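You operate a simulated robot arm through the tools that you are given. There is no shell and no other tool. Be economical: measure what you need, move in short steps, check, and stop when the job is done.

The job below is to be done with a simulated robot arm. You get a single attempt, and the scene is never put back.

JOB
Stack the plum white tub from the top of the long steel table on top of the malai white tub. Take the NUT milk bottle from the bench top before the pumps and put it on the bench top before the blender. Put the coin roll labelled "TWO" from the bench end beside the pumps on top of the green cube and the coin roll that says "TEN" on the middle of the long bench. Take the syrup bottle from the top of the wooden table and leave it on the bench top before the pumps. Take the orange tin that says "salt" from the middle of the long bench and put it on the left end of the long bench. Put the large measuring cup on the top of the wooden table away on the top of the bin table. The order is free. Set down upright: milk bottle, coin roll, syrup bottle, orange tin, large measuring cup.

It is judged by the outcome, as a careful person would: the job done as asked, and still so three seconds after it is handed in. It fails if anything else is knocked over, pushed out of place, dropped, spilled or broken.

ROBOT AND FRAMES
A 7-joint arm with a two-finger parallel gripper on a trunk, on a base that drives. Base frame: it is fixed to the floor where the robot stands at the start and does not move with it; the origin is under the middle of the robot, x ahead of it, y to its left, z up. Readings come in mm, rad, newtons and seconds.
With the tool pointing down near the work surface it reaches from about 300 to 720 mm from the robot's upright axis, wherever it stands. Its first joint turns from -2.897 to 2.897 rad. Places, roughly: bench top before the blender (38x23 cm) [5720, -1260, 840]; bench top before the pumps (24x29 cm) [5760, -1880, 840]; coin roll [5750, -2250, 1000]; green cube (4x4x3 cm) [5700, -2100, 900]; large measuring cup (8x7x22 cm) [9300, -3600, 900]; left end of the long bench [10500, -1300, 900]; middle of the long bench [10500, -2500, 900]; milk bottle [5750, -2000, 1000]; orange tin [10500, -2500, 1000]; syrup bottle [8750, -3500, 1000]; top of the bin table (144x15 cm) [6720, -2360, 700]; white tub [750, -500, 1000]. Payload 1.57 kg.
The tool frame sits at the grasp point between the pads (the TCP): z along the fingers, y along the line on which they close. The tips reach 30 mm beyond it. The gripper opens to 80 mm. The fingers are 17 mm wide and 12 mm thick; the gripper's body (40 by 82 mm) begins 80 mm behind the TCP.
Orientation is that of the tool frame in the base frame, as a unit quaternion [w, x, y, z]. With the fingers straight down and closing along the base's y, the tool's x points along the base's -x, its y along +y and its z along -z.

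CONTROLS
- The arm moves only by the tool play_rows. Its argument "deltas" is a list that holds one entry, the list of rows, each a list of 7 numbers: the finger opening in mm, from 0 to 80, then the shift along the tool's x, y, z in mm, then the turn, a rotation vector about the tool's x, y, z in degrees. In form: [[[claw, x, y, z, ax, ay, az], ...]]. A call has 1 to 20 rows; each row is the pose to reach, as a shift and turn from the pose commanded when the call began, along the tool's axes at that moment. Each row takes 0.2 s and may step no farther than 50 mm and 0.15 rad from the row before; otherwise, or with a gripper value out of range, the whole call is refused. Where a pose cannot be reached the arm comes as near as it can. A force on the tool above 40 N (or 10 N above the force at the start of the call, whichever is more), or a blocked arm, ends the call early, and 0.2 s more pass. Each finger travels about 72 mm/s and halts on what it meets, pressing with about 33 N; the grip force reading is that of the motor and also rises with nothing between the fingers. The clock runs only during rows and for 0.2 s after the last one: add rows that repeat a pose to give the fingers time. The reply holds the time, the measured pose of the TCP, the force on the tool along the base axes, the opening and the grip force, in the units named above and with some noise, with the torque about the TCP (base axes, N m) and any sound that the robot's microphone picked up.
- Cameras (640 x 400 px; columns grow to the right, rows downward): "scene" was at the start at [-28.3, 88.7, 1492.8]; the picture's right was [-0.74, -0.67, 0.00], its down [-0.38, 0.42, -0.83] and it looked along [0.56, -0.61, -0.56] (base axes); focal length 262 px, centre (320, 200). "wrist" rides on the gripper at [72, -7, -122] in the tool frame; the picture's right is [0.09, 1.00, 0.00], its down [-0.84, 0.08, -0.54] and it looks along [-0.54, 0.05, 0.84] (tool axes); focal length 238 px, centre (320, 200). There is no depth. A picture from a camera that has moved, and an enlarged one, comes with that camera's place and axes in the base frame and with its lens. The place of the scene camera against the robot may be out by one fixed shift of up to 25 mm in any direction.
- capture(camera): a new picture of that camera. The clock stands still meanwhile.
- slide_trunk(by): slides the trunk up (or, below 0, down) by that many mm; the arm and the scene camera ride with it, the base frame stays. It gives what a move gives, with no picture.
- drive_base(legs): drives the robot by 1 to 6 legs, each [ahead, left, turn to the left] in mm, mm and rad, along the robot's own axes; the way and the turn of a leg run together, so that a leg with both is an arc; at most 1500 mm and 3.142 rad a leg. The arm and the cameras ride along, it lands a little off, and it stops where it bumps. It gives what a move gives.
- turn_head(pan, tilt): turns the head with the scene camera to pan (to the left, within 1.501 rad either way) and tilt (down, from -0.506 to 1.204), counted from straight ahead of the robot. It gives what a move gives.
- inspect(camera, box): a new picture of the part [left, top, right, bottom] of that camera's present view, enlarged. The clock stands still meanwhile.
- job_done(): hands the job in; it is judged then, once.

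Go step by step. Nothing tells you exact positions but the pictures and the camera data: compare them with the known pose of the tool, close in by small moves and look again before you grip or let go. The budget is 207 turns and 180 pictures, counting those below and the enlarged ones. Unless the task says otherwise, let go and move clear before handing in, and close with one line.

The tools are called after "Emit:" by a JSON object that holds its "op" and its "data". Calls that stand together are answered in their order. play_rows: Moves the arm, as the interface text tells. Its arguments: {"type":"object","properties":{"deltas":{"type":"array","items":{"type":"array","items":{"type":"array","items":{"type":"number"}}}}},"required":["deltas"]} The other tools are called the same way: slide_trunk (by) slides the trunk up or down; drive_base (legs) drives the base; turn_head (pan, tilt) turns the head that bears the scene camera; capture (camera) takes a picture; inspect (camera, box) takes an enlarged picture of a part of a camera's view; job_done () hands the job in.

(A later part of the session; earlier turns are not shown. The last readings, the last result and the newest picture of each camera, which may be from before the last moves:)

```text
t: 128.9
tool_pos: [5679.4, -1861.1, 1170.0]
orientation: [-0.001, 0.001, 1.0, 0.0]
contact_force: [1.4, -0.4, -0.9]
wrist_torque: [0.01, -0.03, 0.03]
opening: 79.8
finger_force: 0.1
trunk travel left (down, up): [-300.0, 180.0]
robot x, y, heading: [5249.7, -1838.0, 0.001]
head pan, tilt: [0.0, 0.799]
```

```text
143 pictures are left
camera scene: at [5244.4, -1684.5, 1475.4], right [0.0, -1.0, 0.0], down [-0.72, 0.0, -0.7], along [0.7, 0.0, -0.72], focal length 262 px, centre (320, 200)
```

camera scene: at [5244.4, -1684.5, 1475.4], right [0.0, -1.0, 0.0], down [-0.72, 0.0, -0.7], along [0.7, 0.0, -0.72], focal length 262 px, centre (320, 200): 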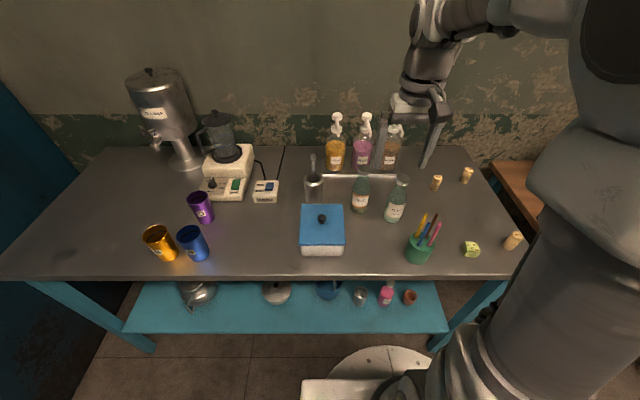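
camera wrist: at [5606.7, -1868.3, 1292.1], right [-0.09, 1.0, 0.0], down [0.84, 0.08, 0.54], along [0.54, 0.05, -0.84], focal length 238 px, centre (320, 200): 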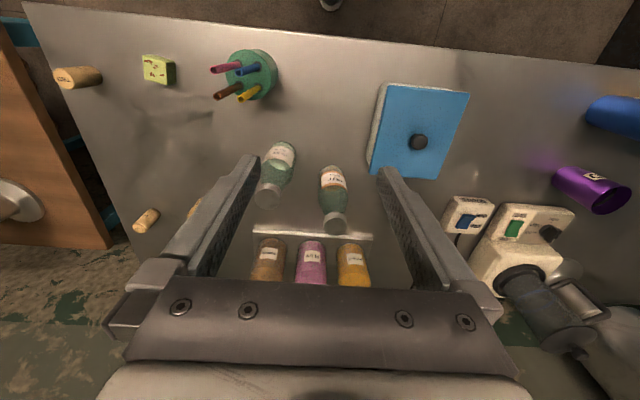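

The NUT bottle stands at about (5837, -1822). I'll go above it and lower partway to check centring.

Emit:
{"op": "play_rows", "data": {"deltas": [[[80, -40, 10, 0, 0, 0, 0], [80, -80, 20, 0, 0, 0, 0], [80, -120, 30, 0, 0, 0, 0], [80, -156, 39, 0, 0, 0, 0], [80, -156, 39, 40, 0, 0, 0], [80, -156, 39, 80, 0, 0, 0], [80, -156, 39, 105, 0, 0, 0], [80, -156, 39, 105, 0, 0, 0]]]}}

Emit:
{"op": "capture", "data": {"camera": "wrist"}}

Emit:
{"op": "inspect", "data": {"camera": "scene", "box": [280, 90, 480, 215]}}

```text
t: 130.7
tool_pos: [5835.4, -1822.4, 1062.3]
orientation: [0.0, 0.001, 1.0, 0.0]
contact_force: [0.6, 0.4, 0.2]
wrist_torque: [-0.01, -0.05, 0.0]
opening: 79.9
finger_force: 0.0
trunk travel left (down, up): [-300.0, 180.0]
robot x, y, heading: [5248.4, -1840.0, -0.0]
head pan, tilt: [0.0, 0.799]
```

```text
142 pictures are left
camera wrist: at [5764.3, -1828.4, 1184.7], right [-0.09, 1.0, 0.0], down [0.84, 0.08, 0.54], along [0.54, 0.05, -0.84], focal length 238 px, centre (320, 200)
```

wrist: 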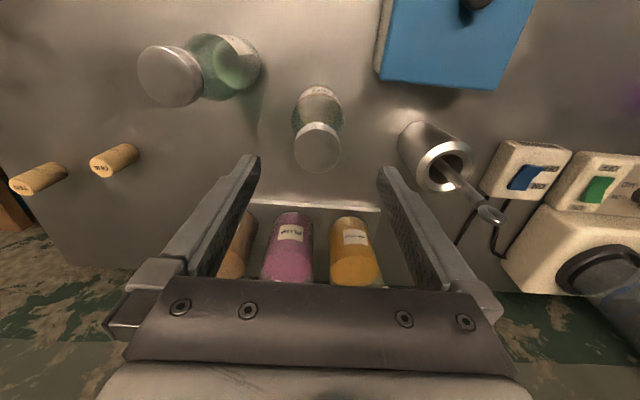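

```text
3.20 times, centred on (380, 152) of scene
camera zoom: at [5244.3, -1684.6, 1475.4], right [0.0, -1.0, 0.0], down [-0.72, 0.0, -0.7], along [0.7, 0.0, -0.72], focal length 840 px, centre (128, 352)
```

zoom: 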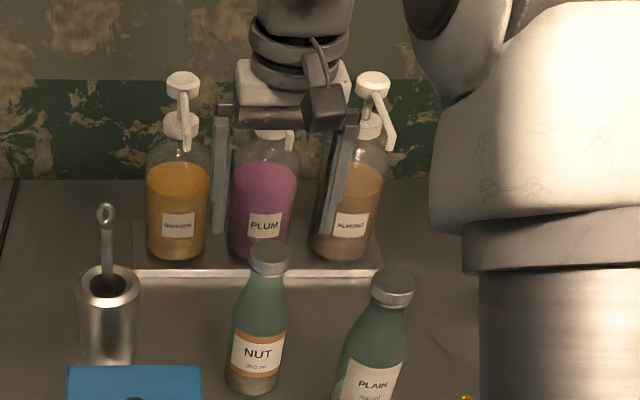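

The cap is about 34 mm wide with its top at z≈1020. I'll grip the bottle by its cap, so I correct slightly and descend.

Emit:
{"op": "play_rows", "data": {"deltas": [[[80, 9, -3, 0, 0, 0, 0], [80, 9, -3, 20, 0, 0, 0], [80, 9, -3, 40, 0, 0, 0], [80, 9, -3, 52, 0, 0, 0], [80, 9, -3, 52, 0, 0, 0]]]}}

Emit:
{"op": "capture", "data": {"camera": "wrist"}}

Emit:
{"op": "inspect", "data": {"camera": "scene", "box": [280, 90, 480, 215]}}

```text
t: 131.9
tool_pos: [5826.8, -1822.9, 1011.6]
orientation: [0.0, 0.001, 1.0, 0.0]
contact_force: [-0.2, -0.3, -0.1]
wrist_torque: [0.01, 0.05, -0.01]
opening: 80.0
finger_force: 0.1
trunk travel left (down, up): [-300.0, 180.0]
robot x, y, heading: [5250.6, -1836.4, -0.002]
head pan, tilt: [0.0, 0.799]
```

```text
140 pictures are left
camera wrist: at [5755.0, -1829.0, 1134.6], right [-0.09, 1.0, 0.0], down [0.84, 0.08, 0.54], along [0.54, 0.05, -0.84], focal length 238 px, centre (320, 200)
```

wrist: 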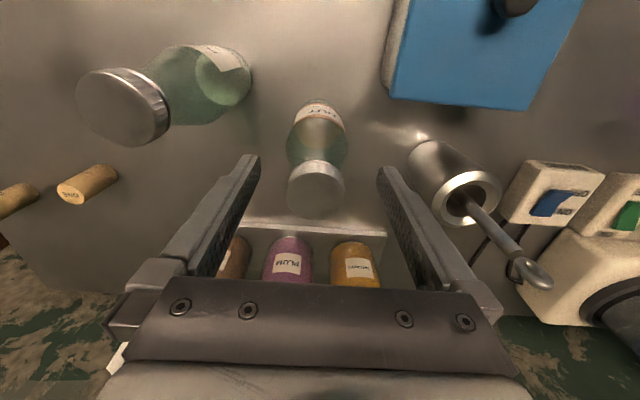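

```text
3.20 times, centred on (380, 152) of scene
camera zoom: at [5244.3, -1684.6, 1475.4], right [0.0, -1.0, 0.0], down [-0.72, 0.0, -0.7], along [0.7, 0.0, -0.72], focal length 840 px, centre (128, 352)
```

zoom: 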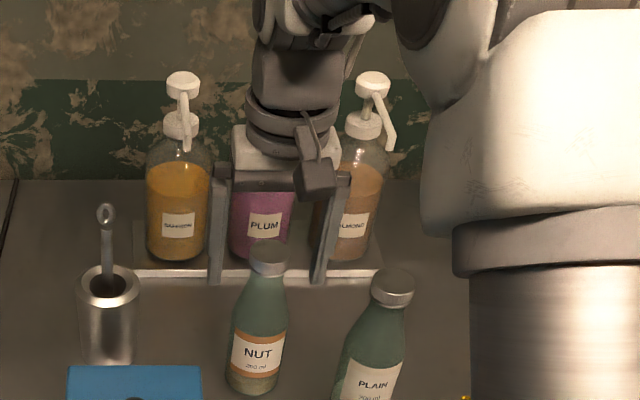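

Cap is centred to within a few mm. Small correction, 6 mm lower, then close.

Emit:
{"op": "play_rows", "data": {"deltas": [[[80, 4, -2, 6, 0, 0, 0], [60, 4, -2, 6, 0, 0, 0], [40, 4, -2, 6, 0, 0, 0], [25, 4, -2, 6, 0, 0, 0], [25, 4, -2, 6, 0, 0, 0], [25, 4, -2, 6, 0, 0, 0]]]}}

Emit:
{"op": "capture", "data": {"camera": "wrist"}}

```text
t: 133.3
tool_pos: [5822.4, -1824.5, 1007.8]
orientation: [0.0, 0.001, 1.0, 0.0]
contact_force: [0.4, -0.2, -0.7]
wrist_torque: [-0.01, -0.07, 0.03]
opening: 35.0
finger_force: 32.8
trunk travel left (down, up): [-300.0, 180.0]
robot x, y, heading: [5254.8, -1839.8, -0.004]
head pan, tilt: [0.0, 0.799]
```

```text
138 pictures are left
camera wrist: at [5750.9, -1831.3, 1129.4], right [-0.09, 1.0, 0.0], down [0.84, 0.08, 0.54], along [0.54, 0.05, -0.84], focal length 238 px, centre (320, 200)
```

wrist: 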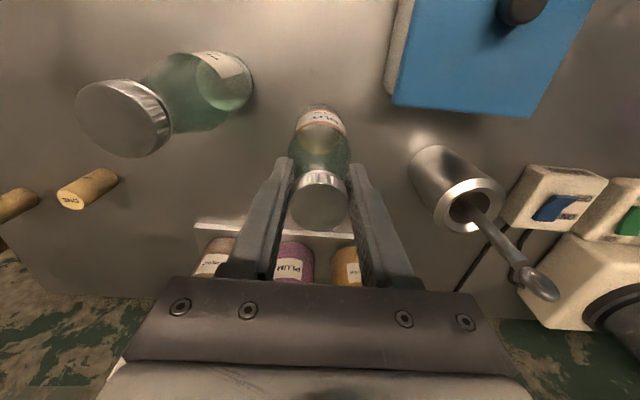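

The cap is gripped at 35 mm. I'll lift, pull back, and drive left toward the blender side.

Emit:
{"op": "play_rows", "data": {"deltas": [[[25, 0, 0, -30, 0, 0, 0], [25, 0, 0, -75, 0, 0, 0], [25, 0, 0, -120, 0, 0, 0], [25, 0, 0, -165, 0, 0, 0], [25, 45, 0, -165, 0, 0, 0], [25, 90, 0, -165, 0, 0, 0], [25, 130, 0, -165, 0, 0, 0], [25, 130, 0, -165, 0, 0, 0]]]}}

Emit:
{"op": "drive_base", "data": {"legs": [[0, 610, 0]]}}

Emit:
{"op": "capture", "data": {"camera": "scene"}}

Emit:
{"op": "capture", "data": {"camera": "wrist"}}

```text
t: 135.1
tool_pos: [5688.2, -1827.0, 1170.2]
orientation: [0.001, 0.001, 1.0, 0.0]
contact_force: [0.2, 0.5, -3.5]
wrist_torque: [0.0, 0.01, 0.02]
opening: 35.2
finger_force: 33.1
trunk travel left (down, up): [-300.0, 180.0]
robot x, y, heading: [5250.0, -1841.1, -0.003]
head pan, tilt: [0.0, 0.799]
```

```text
t: 140.1
tool_pos: [5689.1, -1222.8, 1170.6]
orientation: [0.0, 0.0, 1.0, 0.0]
contact_force: [-0.2, -0.4, -3.2]
wrist_torque: [-0.02, 0.02, 0.02]
opening: 34.7
finger_force: 32.9
trunk travel left (down, up): [-300.0, 180.0]
robot x, y, heading: [5256.6, -1232.5, -0.003]
head pan, tilt: [0.0, 0.799]
```

```text
137 pictures are left
camera scene: at [5245.6, -1080.0, 1475.4], right [0.0, -1.0, 0.0], down [-0.72, 0.0, -0.7], along [0.7, 0.0, -0.72], focal length 262 px, centre (320, 200)
```

scene: 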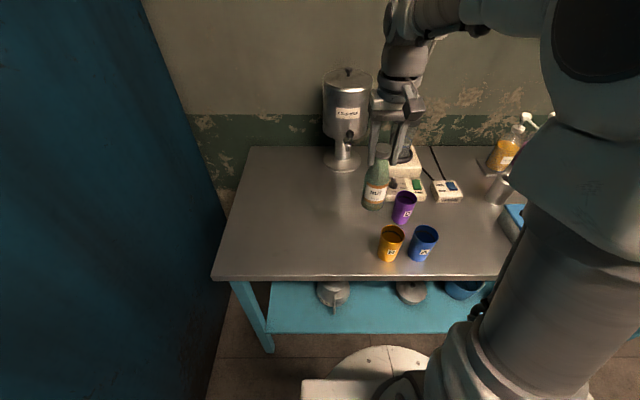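

```text
136 pictures are left
camera wrist: at [5617.7, -1229.1, 1292.4], right [-0.09, 1.0, 0.0], down [0.84, 0.08, 0.54], along [0.54, 0.05, -0.84], focal length 238 px, centre (320, 200)
```

wrist: 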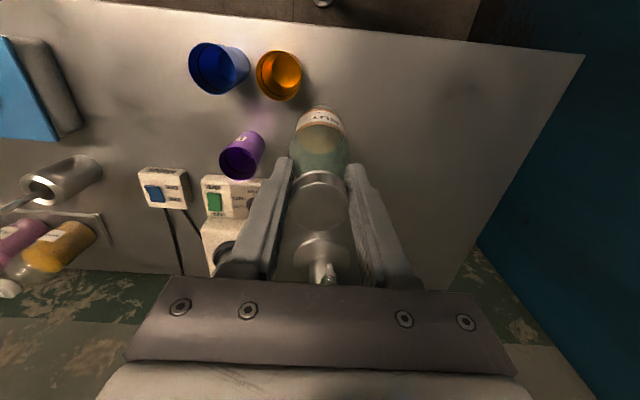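

Free spot left of the orange cup: I'll set the bottle down at about (5735, -1210).

Emit:
{"op": "play_rows", "data": {"deltas": [[[25, -23, 5, 0, 0, 0, 0], [25, -46, 11, 0, 0, 0, 0], [25, -46, 11, 40, 0, 0, 0], [25, -46, 11, 80, 0, 0, 0], [25, -46, 11, 120, 0, 0, 0], [25, -46, 11, 145, 0, 0, 0], [25, -46, 11, 153, 0, 0, 0], [25, -46, 11, 153, 0, 0, 0]]]}}

Emit:
{"op": "capture", "data": {"camera": "scene"}}

```text
t: 141.9
tool_pos: [5735.3, -1212.6, 1017.3]
orientation: [0.0, 0.001, 1.0, 0.0]
contact_force: [-0.5, 0.6, -4.0]
wrist_torque: [0.01, 0.02, -0.02]
opening: 34.6
finger_force: 33.0
trunk travel left (down, up): [-300.0, 180.0]
robot x, y, heading: [5250.3, -1236.4, -0.0]
head pan, tilt: [0.0, 0.799]
```

```text
135 pictures are left
camera scene: at [5245.6, -1080.0, 1475.4], right [0.0, -1.0, 0.0], down [-0.72, 0.0, -0.7], along [0.7, 0.0, -0.72], focal length 262 px, centre (320, 200)
```

scene: 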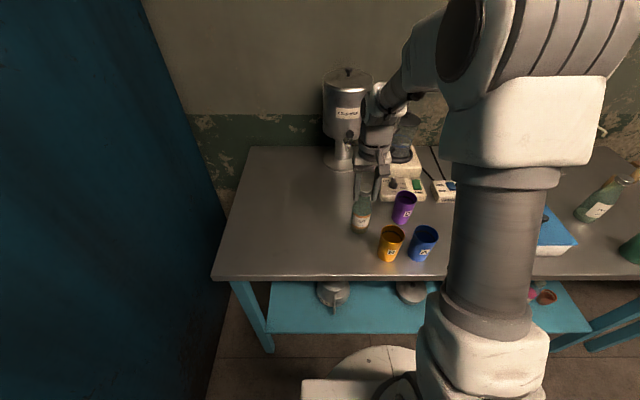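

Emit:
{"op": "play_rows", "data": {"deltas": [[[25, 0, 0, 4, 0, 0, 0], [25, 0, 0, 7, 0, 0, 0], [25, 0, 0, 9, 0, 0, 0], [25, 0, 0, 11, 0, 0, 0], [25, 0, 0, 13, 0, 0, 0], [25, 0, 0, 13, 0, 0, 0]]]}}

Emit:
{"op": "inspect", "data": {"camera": "scene", "box": [300, 140, 460, 270]}}

```text
t: 143.5
tool_pos: [5736.1, -1213.0, 1007.7]
orientation: [0.004, 0.001, 1.0, 0.0]
contact_force: [-3.7, 0.4, 18.5]
wrist_torque: [0.0, 0.6, 0.04]
opening: 34.6
finger_force: 32.9
trunk travel left (down, up): [-300.0, 180.0]
robot x, y, heading: [5249.3, -1233.7, 0.001]
head pan, tilt: [0.0, 0.799]
stopped in row 6: the force on the tool passed its limit at 41 N (the readings are from after the stop); the commanded pose is now the measured one
```

```text
3.08 times, centred on (380, 205) of scene
camera zoom: at [5243.8, -1080.0, 1475.2], right [0.0, -1.0, 0.0], down [-0.72, 0.0, -0.7], along [0.7, 0.0, -0.72], focal length 808 px, centre (135, 185)
```

zoom: 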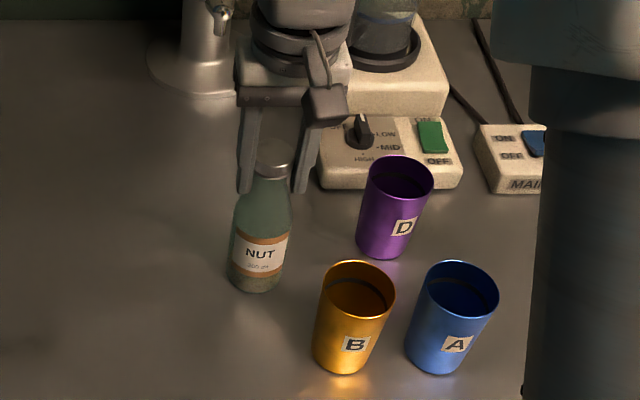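

The bottle stands on the bench. I'll ease up a touch and release.

Emit:
{"op": "play_rows", "data": {"deltas": [[[34, 0, 0, -2, 0, 0, 0], [45, 0, 0, -2, 0, 0, 0], [60, 0, 0, -2, 0, 0, 0], [70, 0, 0, -2, 0, 0, 0], [70, 0, 0, -30, 0, 0, 0], [70, 0, 0, -75, 0, 0, 0], [70, 0, 0, -120, 0, 0, 0], [70, 40, 0, -150, 0, 0, 0]]]}}

Emit:
{"op": "inspect", "data": {"camera": "scene", "box": [300, 140, 460, 270]}}

```text
t: 145.3
tool_pos: [5694.4, -1213.8, 1156.0]
orientation: [0.003, 0.001, 1.0, 0.001]
contact_force: [0.7, 0.2, 0.3]
wrist_torque: [0.08, 0.01, 0.03]
opening: 70.1
finger_force: 0.1
trunk travel left (down, up): [-300.0, 180.0]
robot x, y, heading: [5249.7, -1233.6, 0.006]
head pan, tilt: [0.0, 0.799]
```

```text
3.08 times, centred on (380, 205) of scene
camera zoom: at [5245.4, -1080.0, 1475.4], right [0.0, -1.0, 0.0], down [-0.72, 0.0, -0.7], along [0.7, 0.0, -0.72], focal length 808 px, centre (135, 185)
```

zoom: 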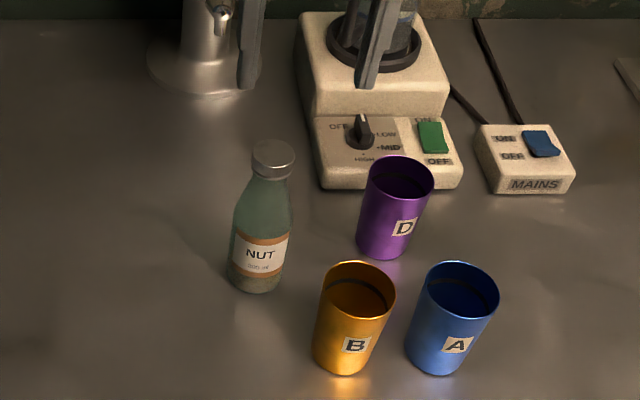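

The NUT bottle stands upright before the blender. Now I drive right to the coin rolls.

Emit:
{"op": "drive_base", "data": {"legs": [[0, -820, -0.005]]}}

Emit:
{"op": "turn_head", "data": {"pan": 0.0, "tilt": 0.85}}

Emit:
{"op": "capture", "data": {"camera": "scene"}}

Emit:
{"op": "capture", "data": {"camera": "wrist"}}

```text
t: 151.8
tool_pos: [5694.5, -2027.8, 1156.1]
orientation: [0.003, 0.001, 1.0, 0.0]
contact_force: [0.4, 0.9, 0.6]
wrist_torque: [-0.03, 0.03, -0.02]
opening: 69.8
finger_force: 0.2
trunk travel left (down, up): [-300.0, 180.0]
robot x, y, heading: [5245.3, -2046.5, 0.0]
head pan, tilt: [0.0, 0.799]
```

```text
t: 152.4
tool_pos: [5695.3, -2027.2, 1156.3]
orientation: [0.003, 0.0, 1.0, 0.0]
contact_force: [-0.2, 0.8, -1.0]
wrist_torque: [-0.01, -0.03, -0.03]
opening: 70.0
finger_force: 0.1
trunk travel left (down, up): [-300.0, 180.0]
robot x, y, heading: [5250.3, -2050.2, -0.0]
head pan, tilt: [0.0, 0.85]
```

```text
132 pictures are left
camera scene: at [5241.4, -1894.8, 1471.4], right [0.0, -1.0, 0.0], down [-0.75, 0.0, -0.66], along [0.66, 0.0, -0.75], focal length 262 px, centre (320, 200)
```

scene: 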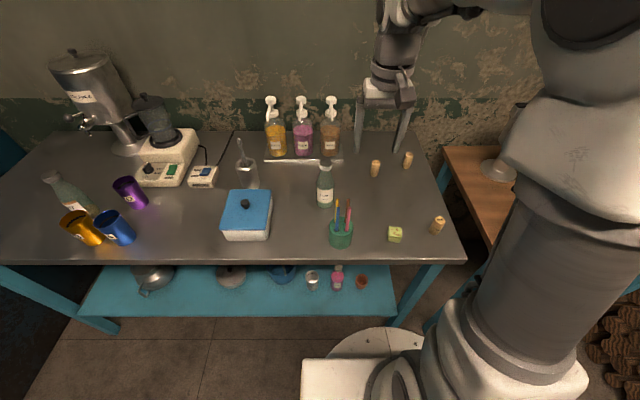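

```text
131 pictures are left
camera wrist: at [5622.2, -2033.1, 1277.8], right [-0.09, 1.0, 0.0], down [0.83, 0.08, 0.55], along [0.54, 0.05, -0.84], focal length 238 px, centre (320, 200)
```

wrist: 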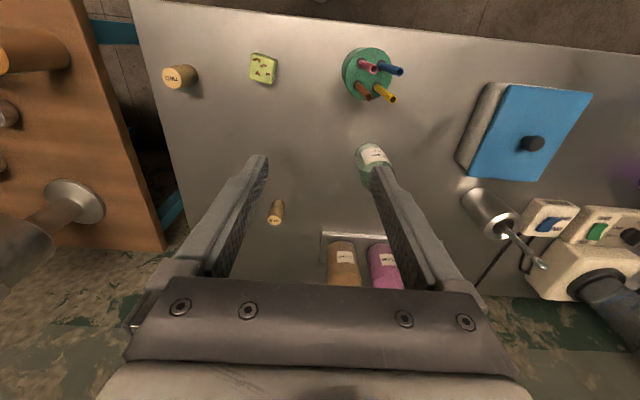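

TWO stands near (5682, -2241) and the green cube near (5655, -2114). I'll move above TWO and look closely.

Emit:
{"op": "play_rows", "data": {"deltas": [[[60, 3, -45, 0, 0, 0, 0], [60, 6, -90, 0, 0, 0, 0], [60, 9, -135, 0, 0, 0, 0], [60, 13, -180, 0, 0, 0, 0], [60, 13, -213, 30, 0, 0, 0], [60, 13, -213, 75, 0, 0, 0], [60, 13, -213, 120, 0, 0, 0], [60, 13, -213, 155, 0, 0, 0], [60, 13, -213, 155, 0, 0, 0]]]}}

Emit:
{"op": "capture", "data": {"camera": "wrist"}}

Emit:
{"op": "inspect", "data": {"camera": "scene", "box": [350, 130, 480, 260]}}

```text
t: 154.4
tool_pos: [5682.3, -2239.3, 998.9]
orientation: [0.002, 0.0, 1.0, 0.0]
contact_force: [1.1, -0.1, 0.1]
wrist_torque: [-0.05, 0.01, 0.01]
opening: 59.8
finger_force: 0.1
trunk travel left (down, up): [-300.0, 180.0]
robot x, y, heading: [5247.9, -2051.3, 0.003]
head pan, tilt: [0.0, 0.85]
```

```text
130 pictures are left
camera wrist: at [5610.5, -2246.6, 1121.1], right [-0.09, 1.0, 0.0], down [0.83, 0.08, 0.55], along [0.54, 0.05, -0.84], focal length 238 px, centre (320, 200)
```

wrist: 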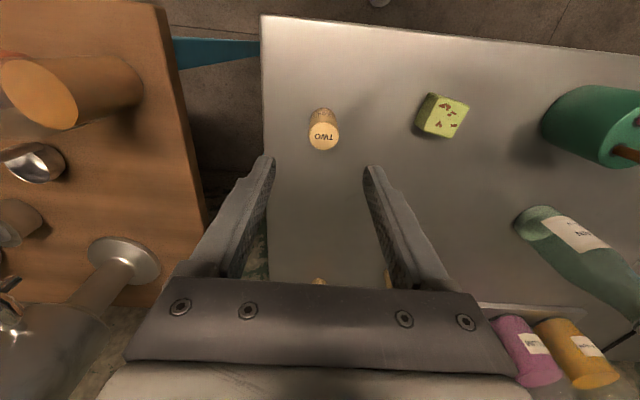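

```text
3.08 times, centred on (415, 195) of scene
camera zoom: at [5241.5, -1894.8, 1471.4], right [0.0, -1.0, 0.0], down [-0.75, 0.0, -0.66], along [0.66, 0.0, -0.75], focal length 808 px, centre (28, 215)
```

zoom: 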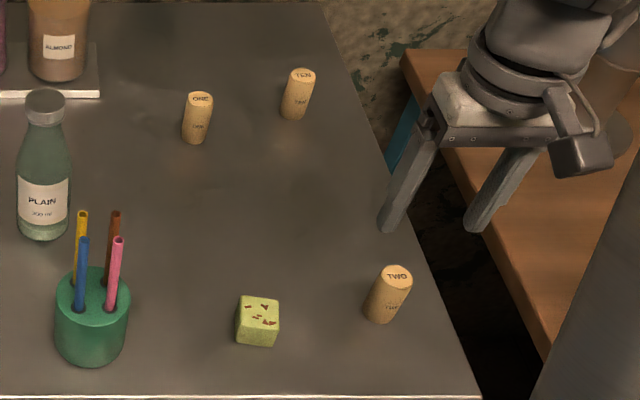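

TWO's top centre is at (5680, -2237, ~900), 28 mm wide. I'll descend and grip it.

Emit:
{"op": "play_rows", "data": {"deltas": [[[60, 2, 2, 35, 0, 0, 0], [60, 2, 2, 70, 0, 0, 0], [60, 2, 2, 95, 0, 0, 0], [60, 2, 2, 107, 0, 0, 0], [60, 2, 2, 107, 0, 0, 0]]]}}

Emit:
{"op": "capture", "data": {"camera": "wrist"}}

```text
t: 155.6
tool_pos: [5680.6, -2237.5, 892.9]
orientation: [0.002, 0.0, 1.0, 0.0]
contact_force: [-0.8, 0.6, -0.8]
wrist_torque: [-0.03, -0.01, 0.02]
opening: 59.9
finger_force: 0.1
trunk travel left (down, up): [-300.0, 180.0]
robot x, y, heading: [5252.3, -2050.1, -0.0]
head pan, tilt: [0.0, 0.85]
```

```text
128 pictures are left
camera wrist: at [5608.1, -2244.3, 1014.2], right [-0.09, 1.0, 0.0], down [0.83, 0.08, 0.55], along [0.54, 0.05, -0.84], focal length 238 px, centre (320, 200)
```

wrist: 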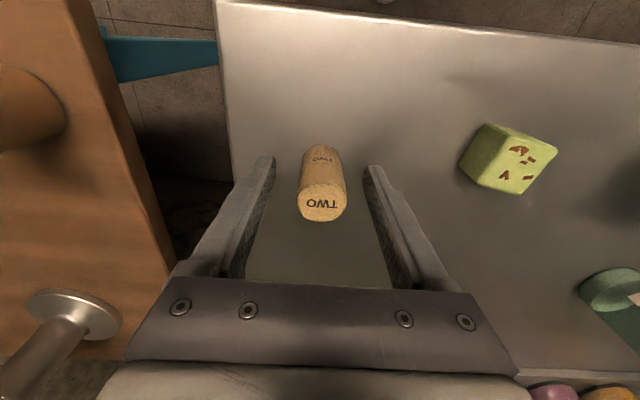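

Well centred. Closing and lifting.

Emit:
{"op": "play_rows", "data": {"deltas": [[[40, -2, 0, 0, 0, 0, 0], [22, -2, 0, 0, 0, 0, 0], [15, -2, 0, 0, 0, 0, 0], [15, -2, 0, 0, 0, 0, 0], [15, -2, 0, -30, 0, 0, 0], [15, -2, 0, -75, 0, 0, 0], [15, -2, 0, -100, 0, 0, 0], [15, 10, 40, -100, 0, 0, 0], [15, 15, 70, -100, 0, 0, 0], [15, 15, 70, -100, 0, 0, 0]]]}}

Emit:
{"op": "capture", "data": {"camera": "wrist"}}

```text
t: 157.8
tool_pos: [5665.1, -2167.6, 990.9]
orientation: [0.003, 0.0, 1.0, 0.001]
contact_force: [0.5, 0.6, -0.9]
wrist_torque: [0.0, 0.02, 0.01]
opening: 28.6
finger_force: 33.1
trunk travel left (down, up): [-300.0, 180.0]
robot x, y, heading: [5249.8, -2046.9, -0.002]
head pan, tilt: [0.0, 0.85]
```

```text
127 pictures are left
camera wrist: at [5592.8, -2174.4, 1113.7], right [-0.09, 1.0, 0.0], down [0.83, 0.08, 0.55], along [0.54, 0.05, -0.84], focal length 238 px, centre (320, 200)
```

wrist: 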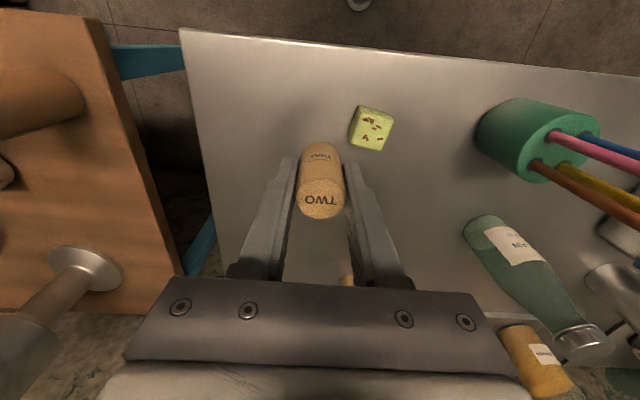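

Emit:
{"op": "inspect", "data": {"camera": "wrist", "box": [280, 80, 440, 180]}}

```text
4.00 times, centred on (360, 130) of wrist
camera zoom: at [5592.8, -2174.4, 1113.7], right [-0.09, 1.0, 0.0], down [0.83, 0.08, 0.55], along [0.54, 0.05, -0.84], focal length 953 px, centre (160, 480)
```

zoom: 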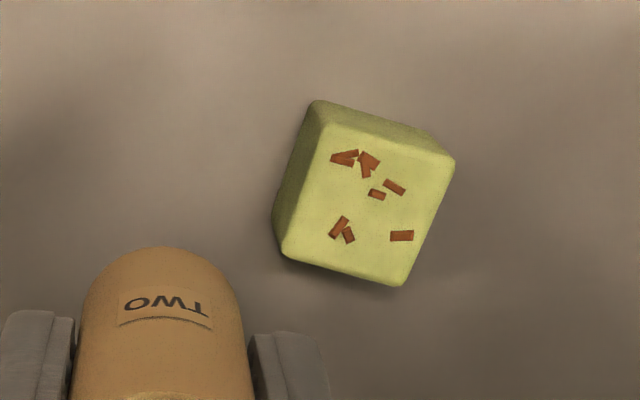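

The cube's top centre is about (5657, -2117). I'll move over it and go down to just above.

Emit:
{"op": "play_rows", "data": {"deltas": [[[15, 5, 25, 0, 0, 0, 0], [15, 10, 51, 0, 0, 0, 0], [15, 10, 51, 30, 0, 0, 0], [15, 10, 51, 50, 0, 0, 0], [15, 10, 51, 57, 0, 0, 0], [15, 10, 51, 57, 0, 0, 0]]]}}

Emit:
{"op": "inspect", "data": {"camera": "wrist", "box": [240, 110, 400, 240]}}

Emit:
{"op": "inspect", "data": {"camera": "scene", "box": [340, 150, 460, 260]}}

```text
t: 159.2
tool_pos: [5654.6, -2116.8, 936.4]
orientation: [0.002, 0.001, 1.0, 0.0]
contact_force: [-0.3, -0.1, -1.4]
wrist_torque: [-0.01, 0.04, -0.02]
opening: 28.2
finger_force: 32.8
trunk travel left (down, up): [-300.0, 180.0]
robot x, y, heading: [5250.1, -2050.8, -0.001]
head pan, tilt: [0.0, 0.85]
```

```text
3.08 times, centred on (320, 175) of wrist
camera zoom: at [5583.1, -2123.6, 1058.3], right [-0.09, 1.0, 0.0], down [0.83, 0.08, 0.55], along [0.54, 0.05, -0.84], focal length 733 px, centre (320, 277)
```

zoom: 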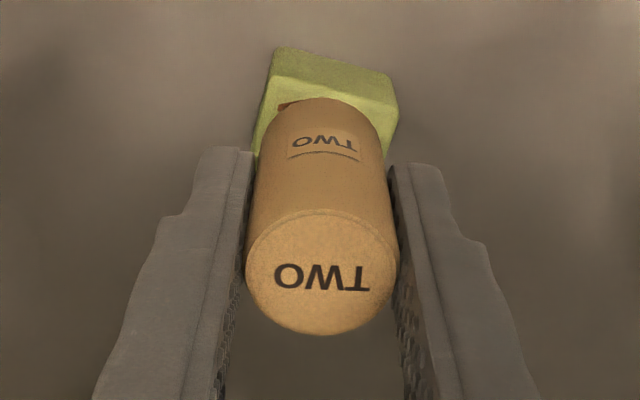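

```text
3.64 times, centred on (400, 205) of scene
camera zoom: at [5241.5, -1894.8, 1471.4], right [0.0, -1.0, 0.0], down [-0.75, 0.0, -0.66], along [0.66, 0.0, -0.75], focal length 955 px, centre (29, 182)
```

zoom: 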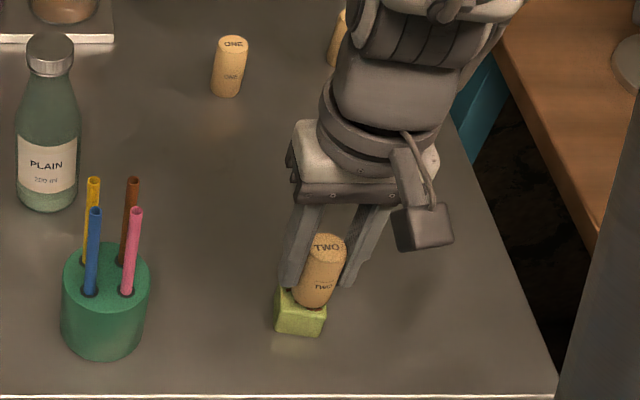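

Alignment looks good; shift 2 mm forward and lower gently to contact.

Emit:
{"op": "play_rows", "data": {"deltas": [[[15, -2, 0, 5, 0, 0, 0], [15, -2, 0, 9, 0, 0, 0], [15, -2, 0, 11, 0, 0, 0], [15, -2, 0, 13, 0, 0, 0], [15, -2, 0, 13, 0, 0, 0]]]}}

Emit:
{"op": "inspect", "data": {"camera": "scene", "box": [370, 180, 430, 250]}}

```text
t: 160.4
tool_pos: [5656.5, -2116.5, 924.1]
orientation: [0.003, 0.0, 1.0, 0.0]
contact_force: [0.4, -0.2, -0.9]
wrist_torque: [0.01, 0.04, -0.04]
opening: 28.4
finger_force: 32.8
trunk travel left (down, up): [-300.0, 180.0]
robot x, y, heading: [5253.5, -2050.4, 0.001]
head pan, tilt: [0.0, 0.85]
```

```text
5.71 times, centred on (400, 215) of scene
camera zoom: at [5241.5, -1894.8, 1471.4], right [0.0, -1.0, 0.0], down [-0.75, 0.0, -0.66], along [0.66, 0.0, -0.75], focal length 1500 px, centre (-137, 114)
```

zoom: 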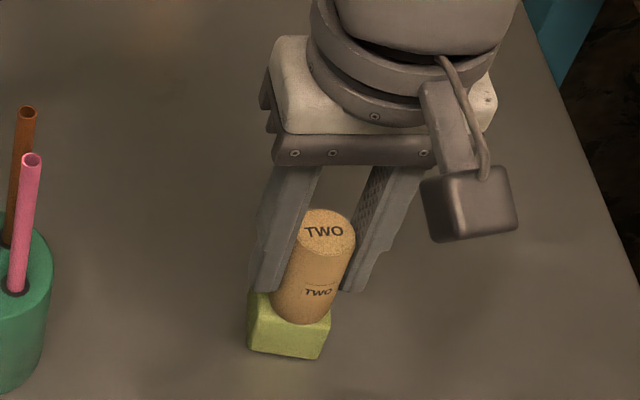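

Emit:
{"op": "play_rows", "data": {"deltas": [[[15, 0, 0, 1, 0, 0, 0], [15, 0, 0, 2, 0, 0, 0], [15, 0, 0, 3, 0, 0, 0], [15, 0, 0, 4, 0, 0, 0], [15, 0, 0, 4, 0, 0, 0]]]}}

```text
t: 161.6
tool_pos: [5658.1, -2118.0, 921.9]
orientation: [0.006, 0.0, 1.0, -0.001]
contact_force: [-0.8, -1.1, 29.3]
wrist_torque: [-0.03, 0.07, 0.0]
opening: 28.9
finger_force: 33.0
trunk travel left (down, up): [-300.0, 180.0]
robot x, y, heading: [5252.9, -2050.7, -0.004]
head pan, tilt: [0.0, 0.85]
```

Contact made. Ease off and release slowly, then rise.

Emit:
{"op": "play_rows", "data": {"deltas": [[[22, 0, 0, -3, 0, 0, 0], [30, 0, 0, -3, 0, 0, 0], [38, 0, 0, -3, 0, 0, 0], [50, 0, 0, -3, 0, 0, 0], [50, 0, 0, -3, 0, 0, 0], [50, 0, 0, -40, 0, 0, 0], [50, 0, 0, -85, 0, 0, 0], [50, 0, 0, -120, 0, 0, 0]]]}}

Emit:
{"op": "inspect", "data": {"camera": "scene", "box": [340, 150, 460, 260]}}

Emit:
{"op": "capture", "data": {"camera": "wrist"}}

```text
t: 163.4
tool_pos: [5656.5, -2117.1, 1039.1]
orientation: [0.001, 0.0, 1.0, 0.0]
contact_force: [-0.2, -0.2, 0.5]
wrist_torque: [-0.03, 0.01, 0.01]
opening: 50.0
finger_force: 0.0
trunk travel left (down, up): [-300.0, 180.0]
robot x, y, heading: [5248.4, -2049.6, 0.007]
head pan, tilt: [0.0, 0.85]
```

```text
3.64 times, centred on (400, 205) of scene
camera zoom: at [5241.4, -1894.8, 1471.3], right [0.0, -1.0, 0.0], down [-0.75, 0.0, -0.66], along [0.66, 0.0, -0.75], focal length 955 px, centre (29, 182)
```

zoom: 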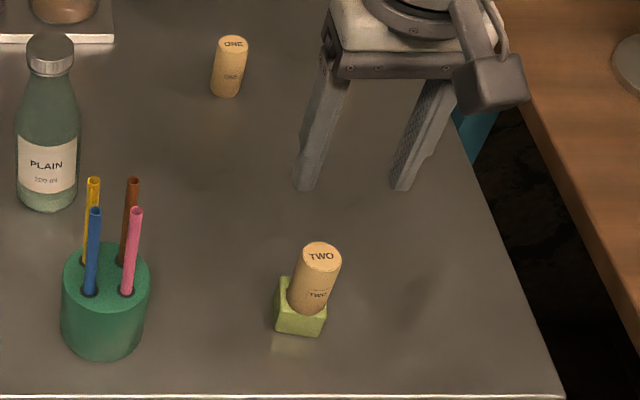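

```text
121 pictures are left
camera wrist: at [5585.2, -2123.8, 1162.6], right [-0.09, 1.0, 0.0], down [0.83, 0.08, 0.55], along [0.54, 0.05, -0.84], focal length 238 px, centre (320, 200)
```

wrist: 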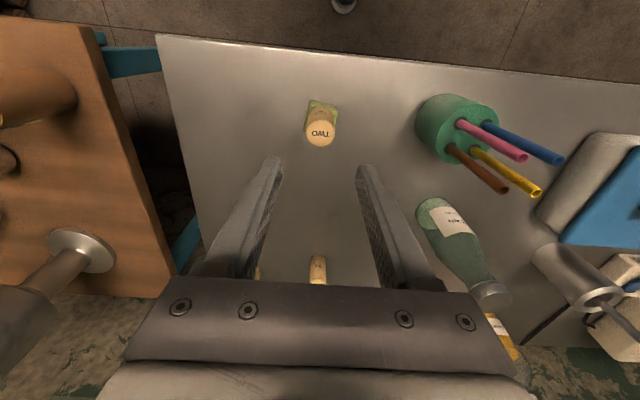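

TWO stands on the cube. TEN is farther back at about (5960, -2215), so I raise the arm and shift the base right and slightly ahead.

Emit:
{"op": "play_rows", "data": {"deltas": [[[50, 0, 10, -45, 0, 0, 0], [50, 0, 30, -90, 0, 0, 0], [50, 0, 60, -110, 0, 0, 0]]]}}

Emit:
{"op": "drive_base", "data": {"legs": [[0, -140, 0], [25, 0, 0]]}}

Emit:
{"op": "play_rows", "data": {"deltas": [[[50, -45, 0, 0, 0, 0, 0], [50, -90, 0, 0, 0, 0, 0], [50, -135, -5, 0, 0, 0, 0], [50, -165, -10, 0, 0, 0, 0], [50, -165, -10, 0, 0, 0, 0]]]}}

Emit:
{"op": "capture", "data": {"camera": "wrist"}}

Emit:
{"op": "capture", "data": {"camera": "scene"}}

```text
t: 164.2
tool_pos: [5654.3, -2057.5, 1149.8]
orientation: [0.002, 0.0, 1.0, 0.0]
contact_force: [-0.8, 0.2, 0.4]
wrist_torque: [0.03, 0.02, 0.0]
opening: 50.0
finger_force: 0.2
trunk travel left (down, up): [-300.0, 180.0]
robot x, y, heading: [5253.4, -2048.0, 0.003]
head pan, tilt: [0.0, 0.85]
```

```text
t: 166.4
tool_pos: [5679.7, -2200.1, 1150.2]
orientation: [0.003, 0.001, 1.0, 0.0]
contact_force: [-0.2, 0.8, 0.3]
wrist_torque: [-0.02, -0.03, -0.03]
opening: 49.9
finger_force: 0.2
trunk travel left (down, up): [-300.0, 180.0]
robot x, y, heading: [5274.3, -2184.8, -0.007]
head pan, tilt: [0.0, 0.85]
```

```text
t: 167.6
tool_pos: [5846.0, -2212.3, 1150.0]
orientation: [0.002, 0.001, 1.0, 0.0]
contact_force: [-0.7, 0.3, 0.0]
wrist_torque: [-0.02, -0.01, 0.02]
opening: 50.0
finger_force: 0.0
trunk travel left (down, up): [-300.0, 180.0]
robot x, y, heading: [5275.1, -2193.7, -0.008]
head pan, tilt: [0.0, 0.85]
```

```text
120 pictures are left
camera wrist: at [5773.7, -2217.9, 1271.7], right [-0.09, 1.0, 0.0], down [0.83, 0.08, 0.55], along [0.54, 0.05, -0.84], focal length 238 px, centre (320, 200)
```

wrist: 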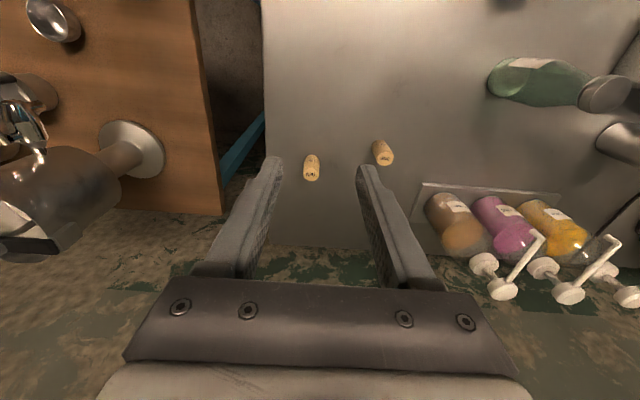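

```text
119 pictures are left
camera scene: at [5266.7, -2036.3, 1471.4], right [0.0, -1.0, 0.0], down [-0.75, 0.0, -0.66], along [0.66, 0.0, -0.75], focal length 262 px, centre (320, 200)
```

scene: 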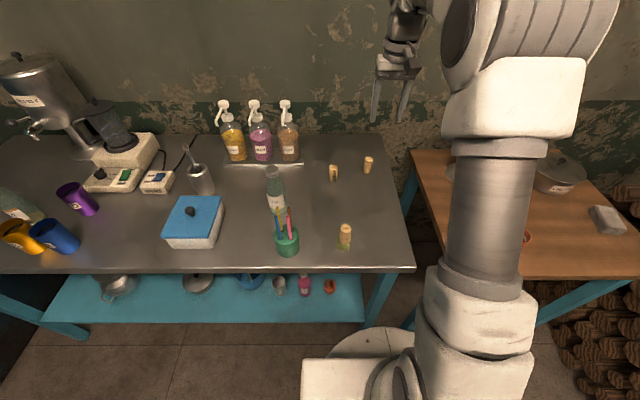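

TEN's top is around (5965, -2216). I'll move above and check the label.

Emit:
{"op": "play_rows", "data": {"deltas": [[[50, -40, -2, 0, 0, 0, 0], [50, -80, -3, 0, 0, 0, 0], [50, -119, -4, 0, 0, 0, 0], [50, -119, -4, 45, 0, 0, 0], [50, -119, -4, 90, 0, 0, 0], [50, -119, -4, 135, 0, 0, 0], [50, -119, -4, 160, 0, 0, 0], [50, -119, -4, 160, 0, 0, 0]]]}}

Emit:
{"op": "capture", "data": {"camera": "wrist"}}

Emit:
{"op": "inspect", "data": {"camera": "scene", "box": [320, 60, 440, 190]}}

```text
t: 169.4
tool_pos: [5963.3, -2213.2, 992.1]
orientation: [0.003, 0.001, 1.0, -0.001]
contact_force: [-0.2, -0.1, 0.6]
wrist_torque: [0.01, 0.04, 0.02]
opening: 49.8
finger_force: 0.1
out of reach, approached as far as the arm can: row 3
trunk travel left (down, up): [-300.0, 180.0]
robot x, y, heading: [5274.9, -2193.0, 0.0]
head pan, tilt: [0.0, 0.85]
```

```text
118 pictures are left
camera wrist: at [5890.8, -2219.7, 1113.6], right [-0.09, 1.0, 0.0], down [0.83, 0.08, 0.55], along [0.54, 0.05, -0.84], focal length 238 px, centre (320, 200)
```

wrist: 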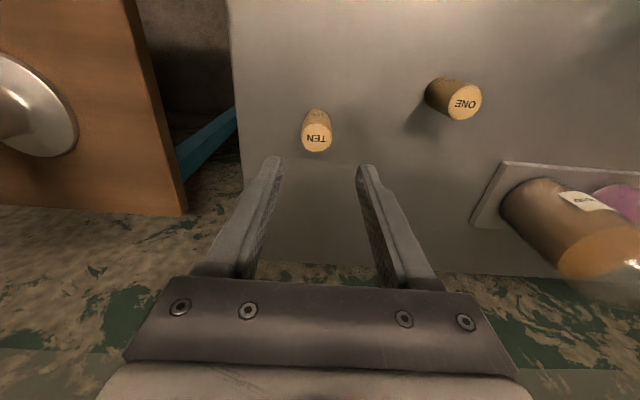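

```text
3.08 times, centred on (380, 125) of scene
camera zoom: at [5266.6, -2036.3, 1471.4], right [0.0, -1.0, 0.0], down [-0.75, 0.0, -0.66], along [0.66, 0.0, -0.75], focal length 808 px, centre (135, 431)
```

zoom: 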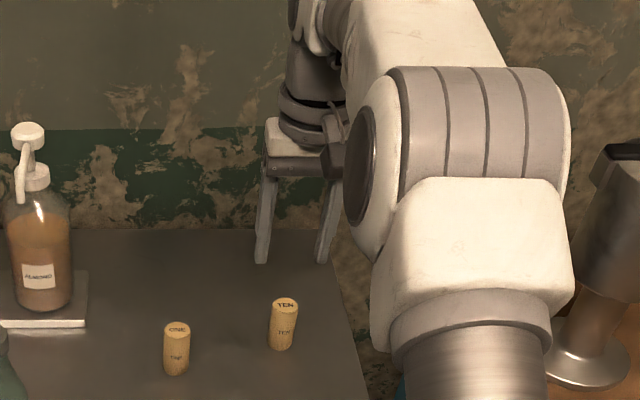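

Confirmed TEN. Descend, correct by a few mm, and grip.

Emit:
{"op": "play_rows", "data": {"deltas": [[[50, 2, -4, 35, 0, 0, 0], [50, 2, -4, 70, 0, 0, 0], [50, 2, -4, 90, 0, 0, 0], [50, 2, -4, 100, 0, 0, 0], [50, 2, -4, 100, 0, 0, 0]]]}}

Emit:
{"op": "capture", "data": {"camera": "wrist"}}

```text
t: 170.6
tool_pos: [5963.4, -2218.0, 893.1]
orientation: [0.003, 0.001, 1.0, 0.0]
contact_force: [0.1, 0.8, 0.8]
wrist_torque: [-0.01, 0.0, -0.01]
opening: 49.9
finger_force: 0.1
trunk travel left (down, up): [-300.0, 180.0]
robot x, y, heading: [5277.8, -2194.2, -0.003]
head pan, tilt: [0.0, 0.85]
```

```text
116 pictures are left
camera wrist: at [5891.8, -2224.5, 1014.7], right [-0.09, 1.0, 0.0], down [0.83, 0.08, 0.55], along [0.54, 0.05, -0.84], focal length 238 px, centre (320, 200)
```

wrist: 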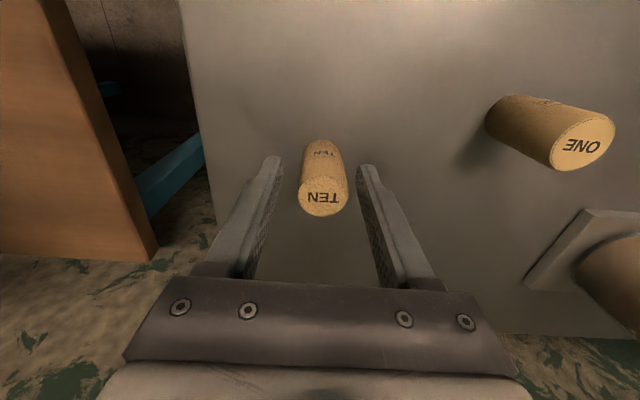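

Gripping TEN, lifting and retracting straight back.

Emit:
{"op": "play_rows", "data": {"deltas": [[[30, 0, 0, 0, 0, 0, 0], [15, 0, 0, 0, 0, 0, 0], [15, 0, 0, 0, 0, 0, 0], [15, 0, 0, 0, 0, 0, 0], [15, 0, 0, -30, 0, 0, 0], [15, 0, 0, -75, 0, 0, 0], [15, 0, 0, -120, 0, 0, 0], [15, 0, 0, -165, 0, 0, 0], [15, 0, 0, -210, 0, 0, 0], [15, 45, 0, -235, 0, 0, 0], [15, 90, 0, -235, 0, 0, 0], [15, 135, 0, -235, 0, 0, 0], [15, 180, 0, -235, 0, 0, 0], [15, 225, 0, -235, 0, 0, 0], [15, 270, 0, -235, 0, 0, 0], [15, 310, 0, -235, 0, 0, 0]]]}}

Emit:
{"op": "drive_base", "data": {"legs": [[-550, 0, 0]]}}

Emit:
{"op": "capture", "data": {"camera": "wrist"}}

Emit:
{"op": "turn_head", "data": {"pan": 0.4, "tilt": 0.25}}

Emit:
{"op": "capture", "data": {"camera": "scene"}}

```text
refused: row 10 steps farther than a row can; nothing moved
```

```text
t: 174.6
tool_pos: [5419.1, -2226.1, 892.8]
orientation: [0.003, 0.012, 1.0, 0.0]
contact_force: [0.4, 0.0, -0.4]
wrist_torque: [0.0, -0.03, -0.01]
opening: 50.3
finger_force: 0.0
trunk travel left (down, up): [-300.0, 180.0]
robot x, y, heading: [4728.0, -2186.7, -0.026]
head pan, tilt: [0.0, 0.85]
```

```text
115 pictures are left
camera wrist: at [5346.0, -2230.3, 1014.9], right [-0.07, 1.0, 0.0], down [0.84, 0.06, 0.55], along [0.54, 0.04, -0.84], focal length 238 px, centre (320, 200)
```

wrist: 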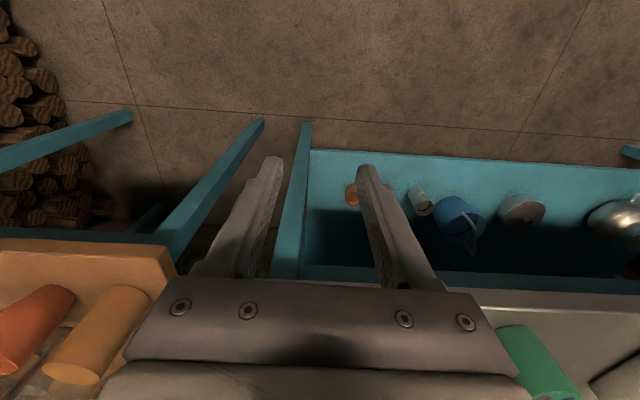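

```text
t: 175.6
tool_pos: [5417.2, -2227.0, 893.0]
orientation: [0.002, 0.013, 1.0, 0.0]
contact_force: [0.4, -0.8, 0.7]
wrist_torque: [-0.02, 0.01, -0.01]
opening: 50.3
finger_force: 0.0
trunk travel left (down, up): [-300.0, 180.0]
robot x, y, heading: [4730.6, -2183.6, -0.02]
head pan, tilt: [0.4, 0.25]
```

```text
114 pictures are left
camera scene: at [4733.3, -1992.9, 1524.4], right [0.37, -0.93, 0.0], down [-0.23, -0.09, -0.97], along [0.9, 0.35, -0.25], focal length 262 px, centre (320, 200)
```

scene: 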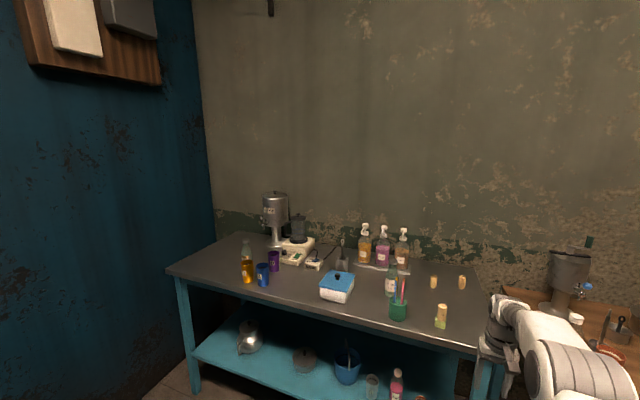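

The grip rows were refused (one step too long) and the base still drove off; I must not chain like that. TEN appears to be still standing; I check with an enlargement.

Emit:
{"op": "inspect", "data": {"camera": "scene", "box": [340, 210, 500, 340]}}

```text
3.08 times, centred on (420, 275) of scene
camera zoom: at [4733.3, -1992.9, 1524.4], right [0.37, -0.93, 0.0], down [-0.23, -0.09, -0.97], along [0.9, 0.35, -0.25], focal length 808 px, centre (12, -31)
```

zoom: 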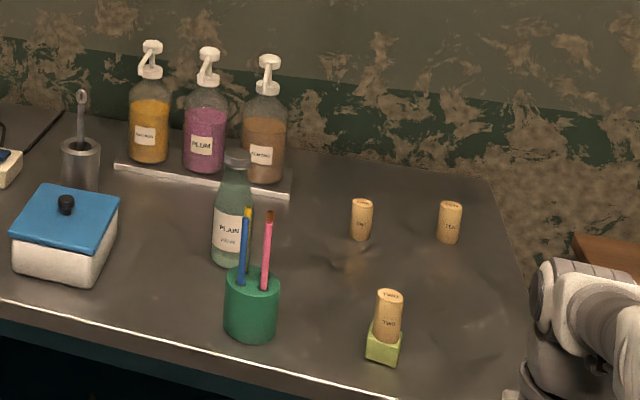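

All is intact. I raise the arm, retract it, and then drive back up.

Emit:
{"op": "play_rows", "data": {"deltas": [[[50, 0, 0, -45, 0, 0, 0], [50, 0, 0, -90, 0, 0, 0], [50, 0, 0, -135, 0, 0, 0], [50, 0, 0, -180, 0, 0, 0], [50, 0, 0, -225, 0, 0, 0], [50, 40, 0, -250, 0, 0, 0], [50, 80, 0, -250, 0, 0, 0], [50, 120, 0, -250, 0, 0, 0]]]}}

```text
t: 177.4
tool_pos: [5397.2, -2223.6, 1165.0]
orientation: [0.002, 0.012, 1.0, 0.0]
contact_force: [-0.6, 1.4, 1.4]
wrist_torque: [0.0, 0.01, -0.02]
opening: 50.1
finger_force: 0.1
out of reach, approached as far as the arm can: row 6, 7, 8
trunk travel left (down, up): [-300.0, 180.0]
robot x, y, heading: [4728.8, -2180.8, -0.025]
head pan, tilt: [0.4, 0.25]
```

Emit:
{"op": "play_rows", "data": {"deltas": [[[50, 20, 0, 0, 0, 0, 0], [50, 60, 0, 0, 0, 0, 0], [50, 100, 0, 0, 0, 0, 0], [50, 140, 0, 0, 0, 0, 0]]]}}

```text
t: 178.4
tool_pos: [5378.3, -2241.4, 1206.1]
orientation: [0.003, 0.011, 1.0, 0.0]
contact_force: [-0.4, 0.8, 0.3]
wrist_torque: [-0.01, 0.03, 0.01]
opening: 49.8
finger_force: 0.0
out of reach, approached as far as the arm can: row 1, 2, 3, 4
trunk travel left (down, up): [-300.0, 180.0]
robot x, y, heading: [4730.4, -2181.9, -0.026]
head pan, tilt: [0.4, 0.25]
```

The arm seems to be near a joint limit; let me look at it.

Emit:
{"op": "turn_head", "data": {"pan": -0.4, "tilt": 0.4}}

Emit:
{"op": "capture", "data": {"camera": "scene"}}

Emit:
{"op": "play_rows", "data": {"deltas": [[[50, 0, 0, 30, 0, 0, 0], [50, 0, 0, 60, 0, 0, 0]]]}}

```text
t: 179.6
tool_pos: [5378.3, -2241.6, 1204.9]
orientation: [0.003, 0.011, 1.0, 0.0]
contact_force: [-0.8, 0.4, 0.2]
wrist_torque: [-0.03, 0.03, 0.0]
opening: 50.1
finger_force: 0.0
trunk travel left (down, up): [-300.0, 180.0]
robot x, y, heading: [4732.2, -2180.7, -0.02]
head pan, tilt: [-0.4, 0.4]
```

```text
112 pictures are left
camera scene: at [4730.9, -2065.1, 1510.5], right [-0.41, -0.91, 0.0], down [-0.35, 0.16, -0.92], along [0.84, -0.38, -0.39], focal length 262 px, centre (320, 200)
```

scene: 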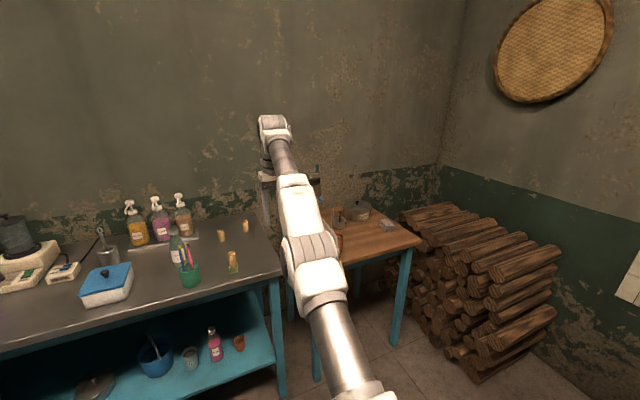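

```text
t: 180.2
tool_pos: [5401.4, -2239.2, 1153.2]
orientation: [0.003, 0.012, 1.0, 0.001]
contact_force: [-0.4, -0.7, 0.2]
wrist_torque: [0.01, -0.02, 0.01]
opening: 49.8
finger_force: 0.1
out of reach, approached as far as the arm can: row 1, 2
trunk travel left (down, up): [-300.0, 180.0]
robot x, y, heading: [4733.9, -2184.4, -0.025]
head pan, tilt: [-0.4, 0.4]
```

The arm is stretched out straight. I'll lower it first (clear floor/bench edge is ahead of the table here), then retract.

Emit:
{"op": "play_rows", "data": {"deltas": [[[50, -10, 0, 40, 0, 0, 0], [50, -15, 0, 85, 0, 0, 0], [50, -15, 0, 130, 0, 0, 0], [50, 20, 0, 150, 0, 0, 0], [50, 60, 0, 150, 0, 0, 0], [50, 100, 0, 150, 0, 0, 0]]]}}

```text
t: 181.6
tool_pos: [5439.4, -2237.5, 1020.4]
orientation: [0.001, 0.012, 1.0, 0.0]
contact_force: [0.4, -0.1, 0.6]
wrist_torque: [0.01, -0.04, 0.03]
opening: 50.0
finger_force: 0.1
out of reach, approached as far as the arm can: row 1, 2, 3, 4, 5, 6
trunk travel left (down, up): [-300.0, 180.0]
robot x, y, heading: [4732.8, -2183.0, -0.029]
head pan, tilt: [-0.4, 0.4]
```

Emit:
{"op": "play_rows", "data": {"deltas": [[[50, 0, 0, 40, 0, 0, 0], [50, 0, 0, 80, 0, 0, 0], [50, 0, 0, 110, 0, 0, 0]]]}}

Emit:
{"op": "play_rows", "data": {"deltas": [[[50, 30, 0, 0, 0, 0, 0], [50, 60, 0, 0, 0, 0, 0]]]}}

```text
t: 182.3
tool_pos: [5449.2, -2243.2, 909.7]
orientation: [0.002, 0.012, 1.0, 0.0]
contact_force: [0.5, -0.3, 1.1]
wrist_torque: [0.01, 0.02, 0.01]
opening: 50.0
finger_force: 0.1
out of reach, approached as far as the arm can: row 1, 2, 3
trunk travel left (down, up): [-300.0, 180.0]
robot x, y, heading: [4730.9, -2182.7, -0.026]
head pan, tilt: [-0.4, 0.4]
```

```text
t: 182.9
tool_pos: [5449.9, -2251.7, 910.0]
orientation: [0.002, 0.012, 1.0, 0.0]
contact_force: [0.2, -0.2, 0.5]
wrist_torque: [-0.01, 0.01, -0.01]
opening: 49.9
finger_force: 0.1
out of reach, approached as far as the arm can: row 1, 2
trunk travel left (down, up): [-300.0, 180.0]
robot x, y, heading: [4732.6, -2184.7, -0.021]
head pan, tilt: [-0.4, 0.4]
```

Emit:
{"op": "play_rows", "data": {"deltas": [[[50, 10, 0, -10, 0, -8, 0], [50, 30, 0, -20, 0, -16, 0], [50, 60, 0, -30, 0, -24, 0], [50, 90, 0, -40, 0, -30, 0], [50, 120, 0, -40, 0, -30, 0]]]}}

```text
t: 184.2
tool_pos: [5558.8, -2268.5, 971.2]
orientation: [0.261, 0.011, 0.965, -0.003]
contact_force: [-0.6, -0.8, 0.1]
wrist_torque: [-0.01, 0.01, -0.01]
opening: 50.2
finger_force: 0.0
out of reach, approached as far as the arm can: row 1, 2, 3, 4, 5
trunk travel left (down, up): [-300.0, 180.0]
robot x, y, heading: [4726.8, -2184.8, -0.024]
head pan, tilt: [-0.4, 0.4]
```

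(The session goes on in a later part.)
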